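You operate a simulated robot arm through the tools that you are given. There is no shell and no other tool. Be economical: measure what you need, move in short steps, check, and stop when the job is done.

You are at the controls of a simulated robot arm. One attempt, no reset.

TASK
Put the grey spool from the top of the long steel bench and the black block on the small wooden tray.
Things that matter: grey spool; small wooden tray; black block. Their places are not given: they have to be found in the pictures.

Only the result counts: the job must be done as asked and must still hold three seconds after the hand-in. Knocking over, shifting, dropping, spilling or breaking anything else fails it.

THE ROBOT
A 7-joint arm with a two-finger parallel gripper, fixed in place. Base frame: the origin is at the foot of the arm, x ahead of it, y to its left, z up; the work surface is at about z = 0. Units: cm, rad, N and s.
With the tool pointing down near the work surface it reaches from about 24 to 62 cm from the base axis. Its first joint turns from -1.152 to 1.152 rad. Payload 2.6 kg.
The TCP is the grasp point between the finger pads, 3 cm short of the fingertips. In the tool frame z runs along the fingers and y along their closing line. The gripper opens to 9.4 cm. The fingers are 2.8 cm wide and 1 cm thick; the gripper's body (5 by 9.6 cm) begins 5.5 cm behind the TCP.
Orientation is told as [roll, pitch, yaw] about the base's x, y, z axes, in that order, counted from this pose: with the fingers straight down and closing along the base's y, the tool's x points along the base's -x, its y along +y and its z along -z.

THE INTERFACE
- The arm moves only by the tool drive_tool. Its argument "targets" is a list of rows, each a list of 7 numbers: the shift along the base's x, y, z in cm, then the turn, a rotation vector about the base's x, y, z in rad, then the opening in per cent of the stroke, from 0 (shut) to 100 (fully open). In form: [[tx, ty, tz, ax, ay, az, gripper], ...]. A call has 1 to 8 rows; each row shifts and turns the commanded pose from where the row before left it. Rows are played at 5 a second. More than 5 cm and 0.15 rad between two rows, or a gripper value outside its range, and nothing of the call is played. Where a pose cannot be reached the arm comes as near as it can. A force on the tool above 40 N (or 10 N above the force at the start of the call, whichever is more), or a blocked arm, ends the call early, and 0.2 s more pass. Each finger travels about 7.2 cm/s and halts on what it meets, pressing with about 28 N; the grip force reading is that of the motor and also rises with nothing between the fingers. The clock runs only during rows and for 0.2 s after the last one: add rows that do not move to give the fingers time. It gives the time, the measured TCP pose, the force on the tool (base axes), the opening and the grip force at its end, in the units of the frame above (readings bear some noise).
- Cameras (640 x 400 px; columns grow to the right, rows downward): "scene" is fixed at [1.66, 43.88, 56.14]; the picture's right is [-0.89, -0.45, 0.00], its down [-0.24, 0.48, -0.84] and it looks along [0.38, -0.75, -0.54] (base axes); focal length 328 px, centre (320, 200). "wrist" rides on the gripper at [-3.7, 0, -5.8] in the tool frame; the picture's right is [0.00, -1.00, 0.00], its down [0.97, 0.00, -0.24] and it looks along [0.24, 0.00, 0.97] (tool axes); focal length 218 px, centre (320, 200).
- grab_frame(camera): a new picture of that camera. It takes no simulated time.
- pixel_to_xyz(camera, pixels): for up to 12 pixels [column, row] of the newest picture of that camera ("zoom" is the newest enlarged one), the place [x, y, z] in the base frame of the surface seen there, good to about 0.3 cm, but the place of the scene camera against the robot may be out by one fixed shift of up to 2.5 cm in any direction. It takes no simulated time.
- enlarge(camera, box): a new picture of the part [left, top, right, bottom] of that camera's present view, enlarged. It takes no simulated time.
- close_job(): hands the job in; it is judged then, once.

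Keep the steps short. Do not move on a guess: measure, check each grasp and each placing, and mend mistakes. In all there are 60 turns and 26 pictures (those below and enlarged ones count). Leave the gripper open and the arm clear of the work at the hand-in unless told otherwise, and finish with a single line.

The tools are called after "Emit:" as name(argument=value, ...) on one line, values as JSON. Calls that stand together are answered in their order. drive_tool: Moves the arm, as the interface text tells. Its arguments: {"type":"object","properties":{"targets":{"type":"array","items":{"type":"array","items":{"type":"number"}}}},"required":["targets"]} The other tools are called the same way: grab_frame (camera) takes a picture; pixel_to_xyz (camera, pixels) gives the place of the surface under pixels of a picture; enlarge (camera, box) takes an enlarged picture of a part of a camera's view; close_job () hands the job in.

At the start:

```text
clock: 0.0
ee_pos: [41.37, -13.29, 28.4]
ee_rot: [0.0, 0.0, -0.001]
force: [0.0, -0.2, -0.2]
finger_gap: 9.41
grip_force: 0.1
```

scene: 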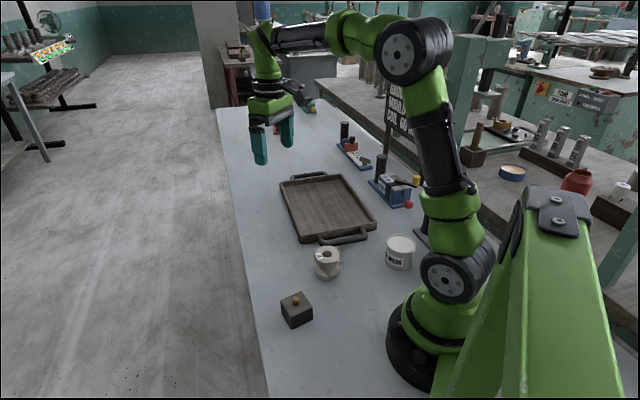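
wrist: 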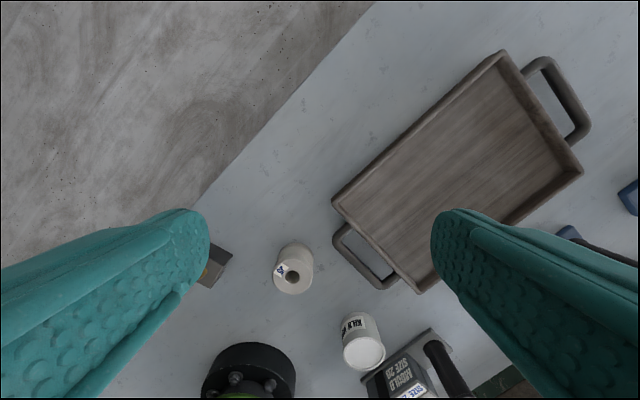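

I see a tray near (327,207), a spool near (327,262) and a block near (296,310). I'll enlarge the view to identify them, then measure them with both cameras.

Emit:
enlarge(camera="scene", box=[240, 110, 440, 340])

Emit:
pixel_to_xyz(camera="wrist", pixels=[[293, 277], [305, 250], [216, 268], [220, 250], [455, 160], [335, 200], [503, 53], [580, 172], [418, 290], [362, 350], [250, 200], [293, 290]])

Emit:
pixel_to_xyz(camera="scene", pixels=[[327, 252], [327, 270], [296, 299], [297, 318], [328, 207], [285, 184], [303, 240], [375, 216], [338, 175], [400, 240], [270, 280], [287, 303]])

```text
1.74 times, centred on (340, 225) of scene
```

zoom: 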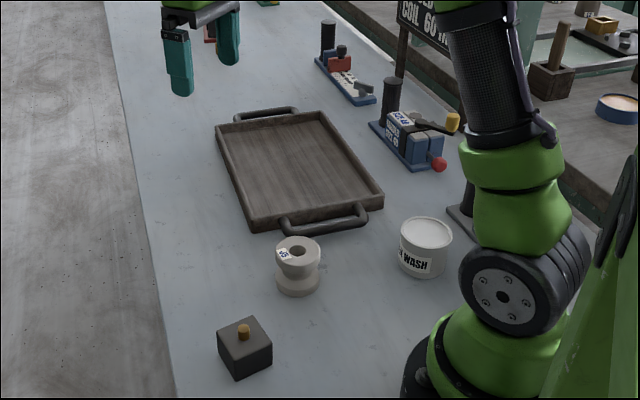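

```text
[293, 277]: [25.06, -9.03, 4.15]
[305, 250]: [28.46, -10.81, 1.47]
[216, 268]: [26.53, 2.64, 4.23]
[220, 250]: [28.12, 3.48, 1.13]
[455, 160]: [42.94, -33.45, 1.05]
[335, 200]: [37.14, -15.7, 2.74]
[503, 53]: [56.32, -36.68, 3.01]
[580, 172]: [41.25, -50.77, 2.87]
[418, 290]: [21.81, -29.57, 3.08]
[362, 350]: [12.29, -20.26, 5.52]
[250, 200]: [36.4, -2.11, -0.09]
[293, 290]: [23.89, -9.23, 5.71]
```

```text
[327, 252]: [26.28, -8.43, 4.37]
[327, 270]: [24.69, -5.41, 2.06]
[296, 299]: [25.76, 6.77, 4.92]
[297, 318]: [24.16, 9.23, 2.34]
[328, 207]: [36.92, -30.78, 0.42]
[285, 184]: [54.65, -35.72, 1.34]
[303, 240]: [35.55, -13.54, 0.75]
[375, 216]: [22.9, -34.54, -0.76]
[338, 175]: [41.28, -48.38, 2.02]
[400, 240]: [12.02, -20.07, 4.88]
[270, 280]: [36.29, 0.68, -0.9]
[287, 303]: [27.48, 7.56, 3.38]
```

There is only one spool, one block and one tray within reach. The spool is near (24.5,-9) and about 6 cm tall, and the block is near (26,4). I'll move above the two of them for a closer wrist view.

Emit:
drive_tool(targets=[[-3, 2.2, -1, 0, 0, 0, 100], [-3, 2.2, -1, 0, 0, 0, 100], [-3, 2.2, -1, 0, 0, 0, 100], [-3, 2.2, -1, 0, 0, 0, 100], [-2, 2, -1, 0, 0, 0, 100], [0, 0, 0, 0, 0, 0, 100]])

Emit:
grab_frame(camera="wrist")

Emit:
enlarge(camera="scene", box=[440, 20, 640, 145])

```text
clock: 1.4
ee_pos: [27.34, -2.36, 23.3]
ee_rot: [0.0, 0.0, 0.0]
force: [-0.4, 0.3, -0.5]
finger_gap: 9.39
grip_force: 0.1
```

```text
22 pictures are left
```

wrist: 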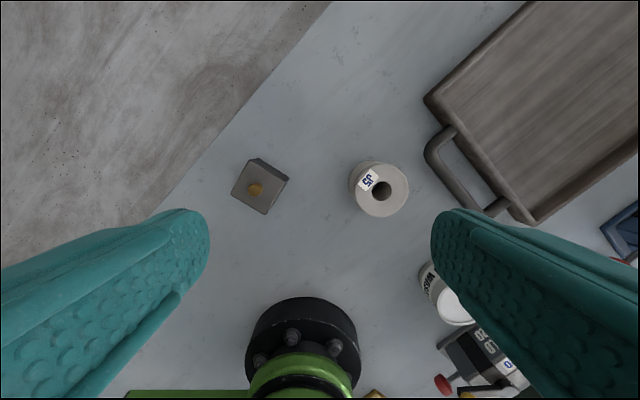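

```text
3.20 times, centred on (540, 82) of scene
```

zoom: 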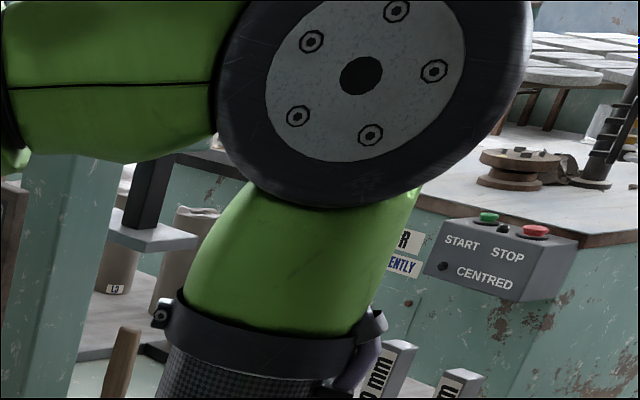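

I now have a clear wrist view of the spool (382,190) and the block (260,187). I'll measure their rims, corners and knob, plus the tray.

Emit:
pixel_to_xyz(camera="wrist", pixels=[[357, 198], [405, 190], [385, 213], [384, 168], [248, 160], [285, 182], [265, 212], [233, 193], [255, 188], [530, 220], [426, 98], [500, 100]])

Emit:
enlarge(camera="wrist", box=[220, 130, 430, 260])

```text
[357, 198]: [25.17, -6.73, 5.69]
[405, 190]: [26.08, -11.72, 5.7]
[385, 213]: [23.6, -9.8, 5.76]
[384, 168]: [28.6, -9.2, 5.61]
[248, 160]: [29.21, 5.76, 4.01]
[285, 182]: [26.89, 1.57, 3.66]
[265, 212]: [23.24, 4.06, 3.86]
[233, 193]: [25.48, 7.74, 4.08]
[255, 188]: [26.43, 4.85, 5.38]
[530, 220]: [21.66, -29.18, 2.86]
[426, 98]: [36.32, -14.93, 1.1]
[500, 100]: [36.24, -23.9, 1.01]
```

```text
3.05 times, centred on (325, 195) of wrist
```

zoom: 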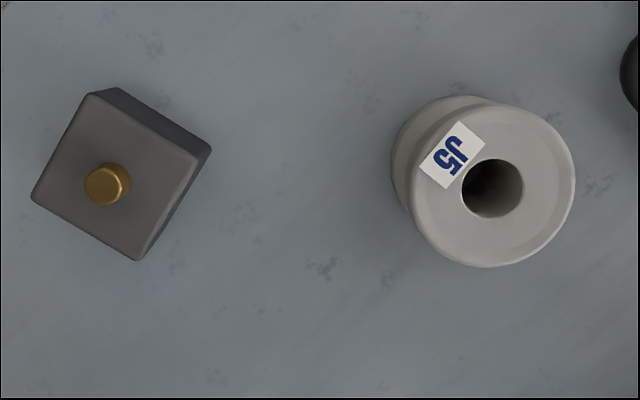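

The spool's centre is about (26.1,-9.3), with a diameter near 5 and height 5.7. The block's centre is about (26.2,4.8), with sides near 4.3 and turned about 32°. The tray runs along (0.67,-0.74). I'll turn the hand to yaw -0.8, so the fingers stay clear of the tray handle, and hover over the spool.

Emit:
drive_tool(targets=[[-0.207, -1.157, -1.88, 0, 0, -0.1333, 100], [-0.207, -1.157, -1.88, 0, 0, -0.1333, 100], [-0.207, -1.157, -1.88, 0, 0, -0.1333, 100], [-0.207, -1.157, -1.88, 0, 0, -0.1333, 100], [-0.207, -1.157, -1.88, 0, 0, -0.1333, 100], [-0.207, -1.157, -1.88, 0, 0, -0.1333, 100], [0, 0, 0, 0, 0, 0, 100]])

Emit:
grab_frame(camera="wrist")

```text
clock: 3.0
ee_pos: [25.94, -9.5, 12.19]
ee_rot: [-0.001, 0.002, -0.802]
force: [0.2, 0.2, -0.4]
finger_gap: 9.39
grip_force: 0.0
```

```text
19 pictures are left
```

wrist: 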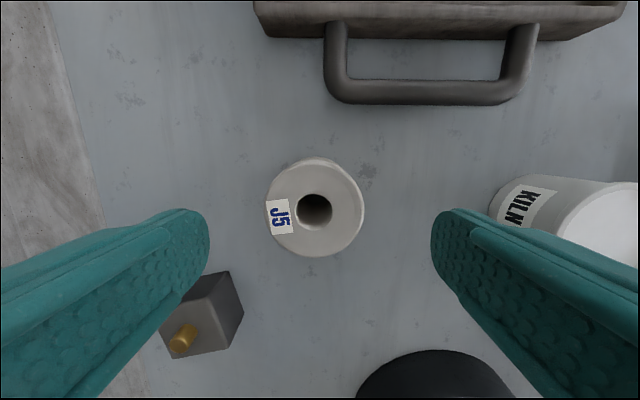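

Emit:
pixel_to_xyz(camera="wrist", pixels=[[269, 212], [360, 212], [315, 254], [316, 166], [500, 225], [565, 235], [240, 310], [190, 340], [215, 280]])

```text
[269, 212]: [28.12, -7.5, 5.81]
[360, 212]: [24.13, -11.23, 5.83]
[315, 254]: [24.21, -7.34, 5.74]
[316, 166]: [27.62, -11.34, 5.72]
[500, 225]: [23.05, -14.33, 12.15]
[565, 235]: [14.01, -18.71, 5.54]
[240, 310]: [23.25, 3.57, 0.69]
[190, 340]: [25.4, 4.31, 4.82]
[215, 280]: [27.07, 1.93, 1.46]
```

The spool is centred at (26.05,-9.35), directly under the TCP. I'll go down to z≈3.6 and then close.

Emit:
drive_tool(targets=[[0.1, 0.15, -3, 0, 0, 0, 100], [0, 0, -3, 0, 0, 0, 100], [0, 0, -2.5, 0, 0, 0, 100], [0, 0, 0, 0, 0, 0, 100], [0, 0, 0, 0, 0, 0, 40], [0, 0, 0, 0, 0, 0, 30], [0, 0, 0, 0, 0, 0, 30], [0, 0, 0, 0, 0, 0, 30]])

```text
clock: 4.8
ee_pos: [26.06, -9.42, 3.66]
ee_rot: [0.001, 0.001, -0.801]
force: [0.9, -0.8, -0.3]
finger_gap: 6.01
grip_force: 28.0
```

The fingers stopped at a 6.0 cm gap with 28 N, so the spool is held. I'll lift it and check.

Emit:
drive_tool(targets=[[0, 0, 2, 0, 0, 0, 30], [0, 0, 3, 0, 0, 0, 30], [0, 0, 4, 0, 0, 0, 30], [0, 0, 2, 0, 0, 0, 30]])

Emit:
grab_frame(camera="wrist")

```text
clock: 5.8
ee_pos: [26.14, -9.33, 14.66]
ee_rot: [-0.001, 0.0, -0.802]
force: [0.0, 0.8, -1.8]
finger_gap: 5.99
grip_force: 28.1
```

```text
18 pictures are left
```

wrist: 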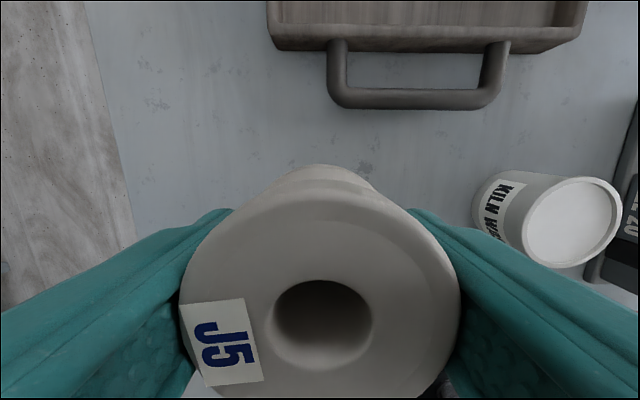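

The spool is held upright. I'll carry it over the near half of the tray, towards (35.6,-29.3).

Emit:
drive_tool(targets=[[1.89, -3.99, 0, 0, 0, 0, 30], [1.89, -3.99, 0, 0, 0, 0, 30], [1.89, -3.99, 0, 0, 0, 0, 30], [1.89, -3.99, 0, 0, 0, 0, 30], [1.89, -3.99, 0, 0, 0, 0, 30], [0, 0, 0, 0, 0, 0, 30]])

Emit:
grab_frame(camera="wrist")

Emit:
grab_frame(camera="scene")

```text
clock: 7.2
ee_pos: [35.46, -29.19, 14.82]
ee_rot: [-0.001, 0.0, -0.801]
force: [0.2, 1.2, -1.5]
finger_gap: 5.99
grip_force: 28.4
```

```text
17 pictures are left
```

wrist: 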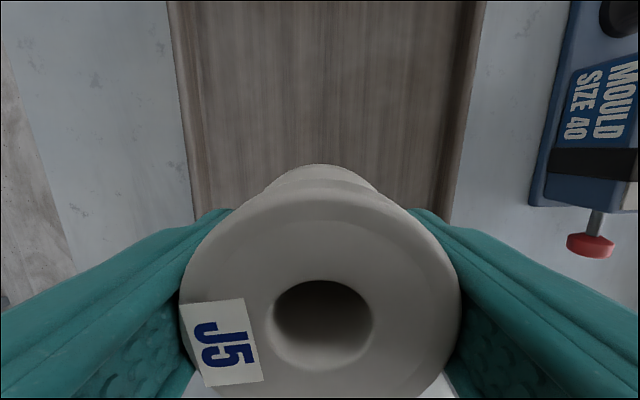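

```text
16 pictures are left
```

scene: 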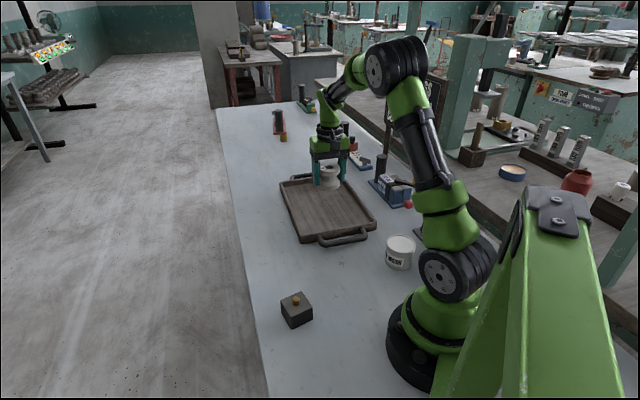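

Next I'll measure the tray walls and floor around the spot where the spool will go.

Emit:
pixel_to_xyz(camera="wrist", pixels=[[188, 150], [206, 150], [437, 150], [457, 150], [320, 100], [320, 20], [448, 215], [196, 215]])

Emit:
pixel_to_xyz(camera="scene", pixels=[[281, 184], [302, 242], [376, 217], [339, 176], [330, 220], [330, 182], [318, 237], [382, 160]])

```text
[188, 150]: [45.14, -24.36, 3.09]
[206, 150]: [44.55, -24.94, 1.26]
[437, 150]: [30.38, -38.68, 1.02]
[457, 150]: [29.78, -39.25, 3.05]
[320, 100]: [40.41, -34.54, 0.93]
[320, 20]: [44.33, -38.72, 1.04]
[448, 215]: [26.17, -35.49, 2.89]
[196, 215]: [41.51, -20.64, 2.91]
```

```text
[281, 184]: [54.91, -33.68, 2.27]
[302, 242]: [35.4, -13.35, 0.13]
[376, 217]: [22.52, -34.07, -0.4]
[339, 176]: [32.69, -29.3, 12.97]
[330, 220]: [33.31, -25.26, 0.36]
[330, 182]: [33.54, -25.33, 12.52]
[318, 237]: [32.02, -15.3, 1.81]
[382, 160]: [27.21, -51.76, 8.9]
```

The spool sits on the tray's midline, about 9.5 cm from the near end, and the floor is at z≈1.0. I'll lower until the TCP is near z≈4.7, with the last bit slow.

Emit:
drive_tool(targets=[[0, 0, -4, 0, 0, 0, 30], [0, 0, -4, 0, 0, 0, 30], [0, 0, -1.5, 0, 0, 0, 30], [0, 0, -0.3, 0, 0, 0, 30], [0, 0, -0.2, 0, 0, 0, 30], [0, 0, 0, 0, 0, 0, 30]])

```text
clock: 8.6
ee_pos: [35.58, -29.31, 4.75]
ee_rot: [-0.001, 0.001, -0.8]
force: [-0.5, 0.4, -1.7]
finger_gap: 6.01
grip_force: 28.1
```

The force reading shows no contact yet, so I'll lower in 0.15 cm steps.

Emit:
drive_tool(targets=[[0, 0, -0.12, 0, 0, 0, 30], [0, 0, -0.1, 0, 0, 0, 30], [0, 0, 0, 0, 0, 0, 30]])

```text
clock: 9.4
ee_pos: [35.57, -29.26, 4.49]
ee_rot: [0.0, -0.003, -0.801]
force: [-9.0, 6.5, 26.3]
finger_gap: 6.02
grip_force: 27.9
```

The force has risen to 26 N, so the spool is on the floor. I'll ease up slightly, open and back off upward.

Emit:
drive_tool(targets=[[0, 0, 0.12, 0, 0, 0, 30], [0, 0, 0, 0, 0, 0, 70], [0, 0, 0, 0, 0, 0, 100], [0, 0, 0, 0, 0, 0, 100], [0, 0, 3, 0, 0, 0, 100], [0, 0, 4, 0, 0, 0, 100], [0, 0, 4, 0, 0, 0, 100]])

Emit:
grab_frame(camera="wrist")

```text
clock: 11.0
ee_pos: [35.71, -29.19, 15.56]
ee_rot: [0.001, -0.001, -0.801]
force: [0.4, -0.6, 0.0]
finger_gap: 9.41
grip_force: 0.1
```

```text
15 pictures are left
```

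wrist: 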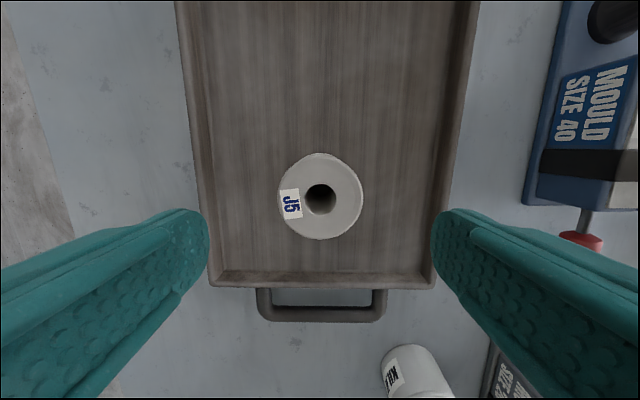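

The spool stands upright in the tray. I'll go back over the block with yaw -0.557.

Emit:
drive_tool(targets=[[-1.19, 4.25, 0, 0, 0, 0.0304, 100], [-1.19, 4.25, 0, 0, 0, 0.0304, 100], [-1.19, 4.25, 0, 0, 0, 0.0304, 100], [-1.19, 4.25, 0, 0, 0, 0.0304, 100], [-1.19, 4.25, 0, 0, 0, 0.0304, 100], [-1.19, 4.25, 0, 0, 0, 0.0304, 100], [-1.19, 4.25, 0, 0, 0, 0.0304, 100], [-1.19, 4.25, -2, 0, 0, 0.0304, 100]])

Emit:
grab_frame(camera="wrist")

```text
clock: 12.8
ee_pos: [26.23, 4.78, 13.55]
ee_rot: [-0.001, -0.001, -0.559]
force: [-0.5, -0.2, 0.3]
finger_gap: 9.39
grip_force: 0.0
```

```text
14 pictures are left
```

wrist: 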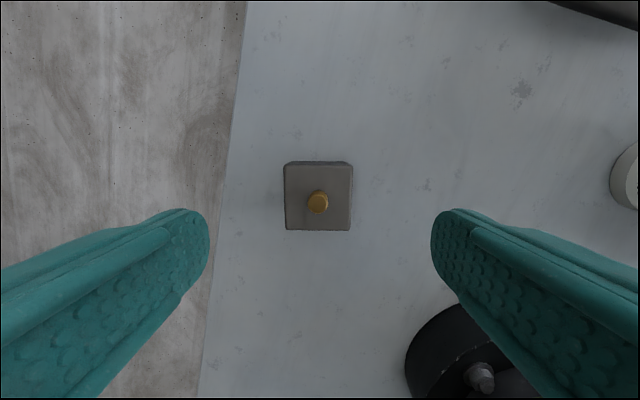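

The block is square to the fingers. I'll measure its top to check the centring.

Emit:
pixel_to_xyz(camera="wrist", pixels=[[288, 170], [348, 170], [289, 226], [348, 226], [318, 201], [425, 330]])

```text
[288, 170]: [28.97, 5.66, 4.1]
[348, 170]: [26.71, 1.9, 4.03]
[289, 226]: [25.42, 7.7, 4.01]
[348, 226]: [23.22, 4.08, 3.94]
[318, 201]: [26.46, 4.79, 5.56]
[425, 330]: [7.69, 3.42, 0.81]
```

The block's centre is (26.1,4.8) and it's aligned. I'll go down to z≈3.4 and close.

Emit:
drive_tool(targets=[[-0.1, 0, -4, 0, 0, 0, 100], [0, 0, -4, 0, 0, 0, 100], [0, 0, -2.15, 0, 0, 0, 100], [0, 0, 0, 0, 0, 0, 100], [0, 0, 0, 0, 0, 0, 50], [0, 0, 0, 0, 0, 0, 20], [0, 0, 0, 0, 0, 0, 20], [0, 0, 0, 0, 0, 0, 20]])

```text
clock: 14.6
ee_pos: [25.95, 4.64, 3.56]
ee_rot: [-0.001, -0.001, -0.559]
force: [-0.1, -0.3, 0.4]
finger_gap: 5.45
grip_force: 28.2
```

Closed on the block at a 5.45 cm gap with 28 N. I'll lift it and check.

Emit:
drive_tool(targets=[[0, 0, 1, 0, 0, 0, 20], [0, 0, 3, 0, 0, 0, 20], [0, 0, 4, 0, 0, 0, 20], [0, 0, 3, 0, 0, 0, 20], [0, 0, 0, 0, 0, 0, 20]])

Emit:
grab_frame(camera="wrist")

```text
clock: 15.8
ee_pos: [26.03, 4.63, 14.5]
ee_rot: [-0.001, 0.0, -0.557]
force: [0.5, 0.1, -4.4]
finger_gap: 5.44
grip_force: 27.8
```

```text
13 pictures are left
```

wrist: 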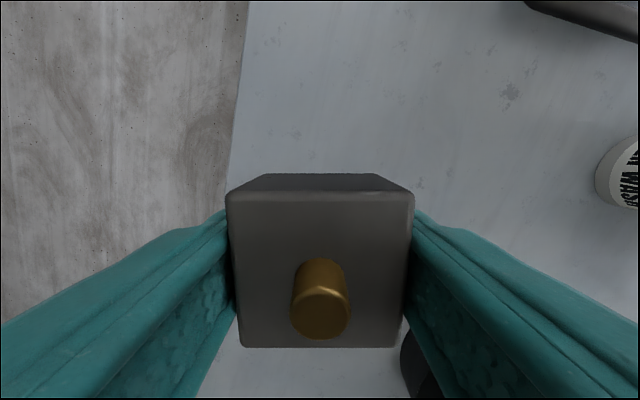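

The block is held, and it weighs about 0.45 kg. I'll carry it over the far half of the tray to (42.7,-36.8) at a height that clears the spool.

Emit:
drive_tool(targets=[[1.518, -3.764, 0.5, 0, 0, -0.0221, 20], [1.518, -3.764, 0.5, 0, 0, -0.0221, 20], [1.518, -3.764, 0.5, 0, 0, -0.0221, 20], [1.518, -3.764, 0, 0, 0, -0.0221, 20], [1.518, -3.764, 0, 0, 0, -0.0221, 20], [1.518, -3.764, 0, 0, 0, -0.0221, 20], [1.518, -3.764, 0, 0, 0, -0.0221, 20], [1.518, -3.764, 0, 0, 0, -0.0221, 20]])

Emit:
drive_tool(targets=[[1.518, -3.764, 0, 0, 0, -0.0221, 20], [1.518, -3.764, 0, 0, 0, -0.0221, 20], [1.518, -3.764, 0, 0, 0, -0.0221, 20], [0, 0, 0, 0, 0, 0, 20]])

Emit:
grab_frame(camera="wrist")

Emit:
grab_frame(camera="scene")

```text
clock: 17.6
ee_pos: [38.17, -25.49, 15.82]
ee_rot: [-0.001, 0.002, -0.733]
force: [-0.5, 0.0, -4.4]
finger_gap: 5.43
grip_force: 27.9
```

```text
clock: 18.6
ee_pos: [42.63, -36.77, 15.82]
ee_rot: [0.0, 0.002, -0.801]
force: [0.6, -0.5, -5.4]
finger_gap: 5.4
grip_force: 28.0
```

```text
12 pictures are left
```

wrist: 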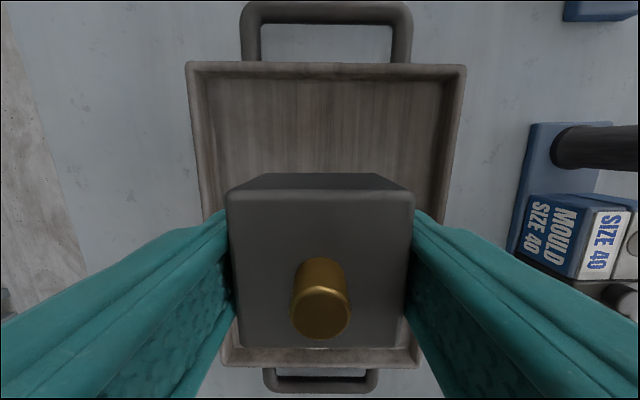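

```text
11 pictures are left
```

scene: 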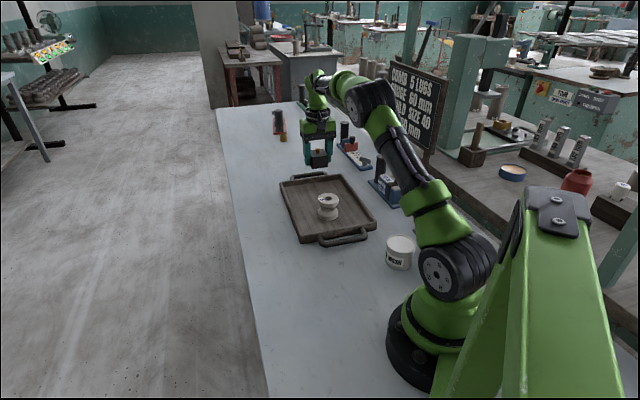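

The block is over the empty far half of the tray and the spool is clear of it. I'll lower to just above the floor.

Emit:
drive_tool(targets=[[0, 0, -4, 0, 0, 0, 20], [0, 0, -4, 0, 0, 0, 20], [0, 0, -2.5, 0, 0, 0, 20], [0, 0, -0.5, 0, 0, 0, 20], [0, 0, 0, 0, 0, 0, 20]])

Emit:
drive_tool(targets=[[0, 0, -0.12, 0, 0, 0, 20], [0, 0, 0, 0, 0, 0, 20]])

```text
clock: 19.8
ee_pos: [42.63, -36.6, 4.83]
ee_rot: [0.001, -0.001, -0.8]
force: [0.7, 0.8, -5.1]
finger_gap: 5.44
grip_force: 27.8
```

```text
clock: 20.4
ee_pos: [42.6, -36.67, 4.75]
ee_rot: [-0.002, 0.001, -0.801]
force: [-0.2, -0.3, -4.6]
finger_gap: 5.44
grip_force: 28.4
```

Still no contact, so I'll go a little lower.

Emit:
drive_tool(targets=[[0, 0, -0.12, 0, 0, 0, 20], [0, 0, 0, 0, 0, 0, 20]])

```text
clock: 21.0
ee_pos: [42.73, -36.6, 4.71]
ee_rot: [-0.001, 0.0, -0.801]
force: [-0.2, -0.6, -5.1]
finger_gap: 5.44
grip_force: 28.1
```

Emit:
drive_tool(targets=[[0, 0, -0.12, 0, 0, 0, 20], [0, 0, 0, 0, 0, 0, 20]])

```text
clock: 21.6
ee_pos: [42.65, -36.58, 4.44]
ee_rot: [0.001, 0.001, -0.8]
force: [-0.6, -0.3, -4.3]
finger_gap: 5.43
grip_force: 28.4
```

Still free at z≈4.5, so I'll take one more small step.

Emit:
drive_tool(targets=[[0, 0, -0.1, 0, 0, 0, 20], [0, 0, 0, 0, 0, 0, 20]])

```text
clock: 22.2
ee_pos: [42.77, -36.62, 4.51]
ee_rot: [0.0, 0.001, -0.802]
force: [-1.2, 1.5, 0.4]
finger_gap: 5.43
grip_force: 27.6
```

The reading has risen by about 5 N, which takes up the block's weight, so it's touching down. I'll release and rise.

Emit:
drive_tool(targets=[[0, 0, 0, 0, 0, 0, 70], [0, 0, 0, 0, 0, 0, 90], [0, 0, 0, 0, 0, 0, 90], [0, 0, 3, 0, 0, 0, 90], [0, 0, 4, 0, 0, 0, 90], [0, 0, 4, 0, 0, 0, 100], [0, 0, 4, 0, 0, 0, 100]])

Emit:
grab_frame(camera="wrist")

Emit:
grab_frame(camera="scene")

```text
clock: 23.8
ee_pos: [42.64, -36.46, 19.54]
ee_rot: [0.0, 0.002, -0.801]
force: [0.1, 0.5, 0.5]
finger_gap: 9.39
grip_force: 0.0
```

```text
10 pictures are left
```

wrist: 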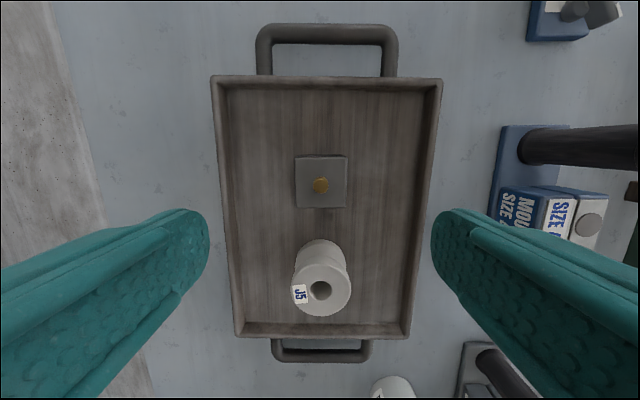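

```text
9 pictures are left
```

scene: 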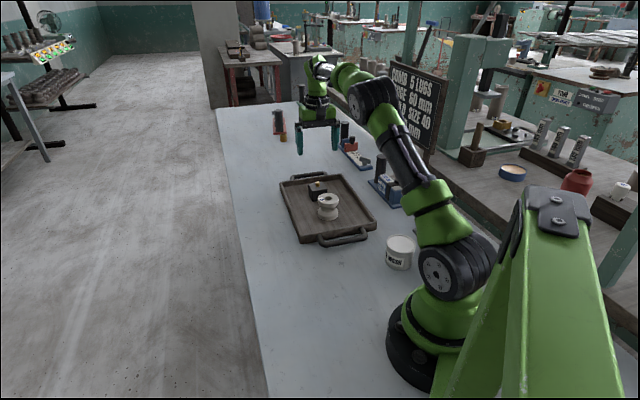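

Both pieces stand flat in the tray and nothing else has been disturbed. I'll raise the open hand a little more, then hand in.

Emit:
drive_tool(targets=[[0, 2, 3, 0, 0, 0, 100], [0, 2, 3, 0, 0, 0, 100], [0, 0, 0, 0, 0, 0, 100]])

Emit:
close_job()

```text
clock: 24.6
ee_pos: [42.68, -32.46, 25.57]
ee_rot: [0.0, 0.0, -0.802]
force: [-0.3, 0.3, 0.7]
finger_gap: 9.39
grip_force: 0.0
```

```text
The job is handed in.
```

The grey spool and the black block are both standing on the small wooden tray, the gripper is open and clear above it, and the job is handed in.
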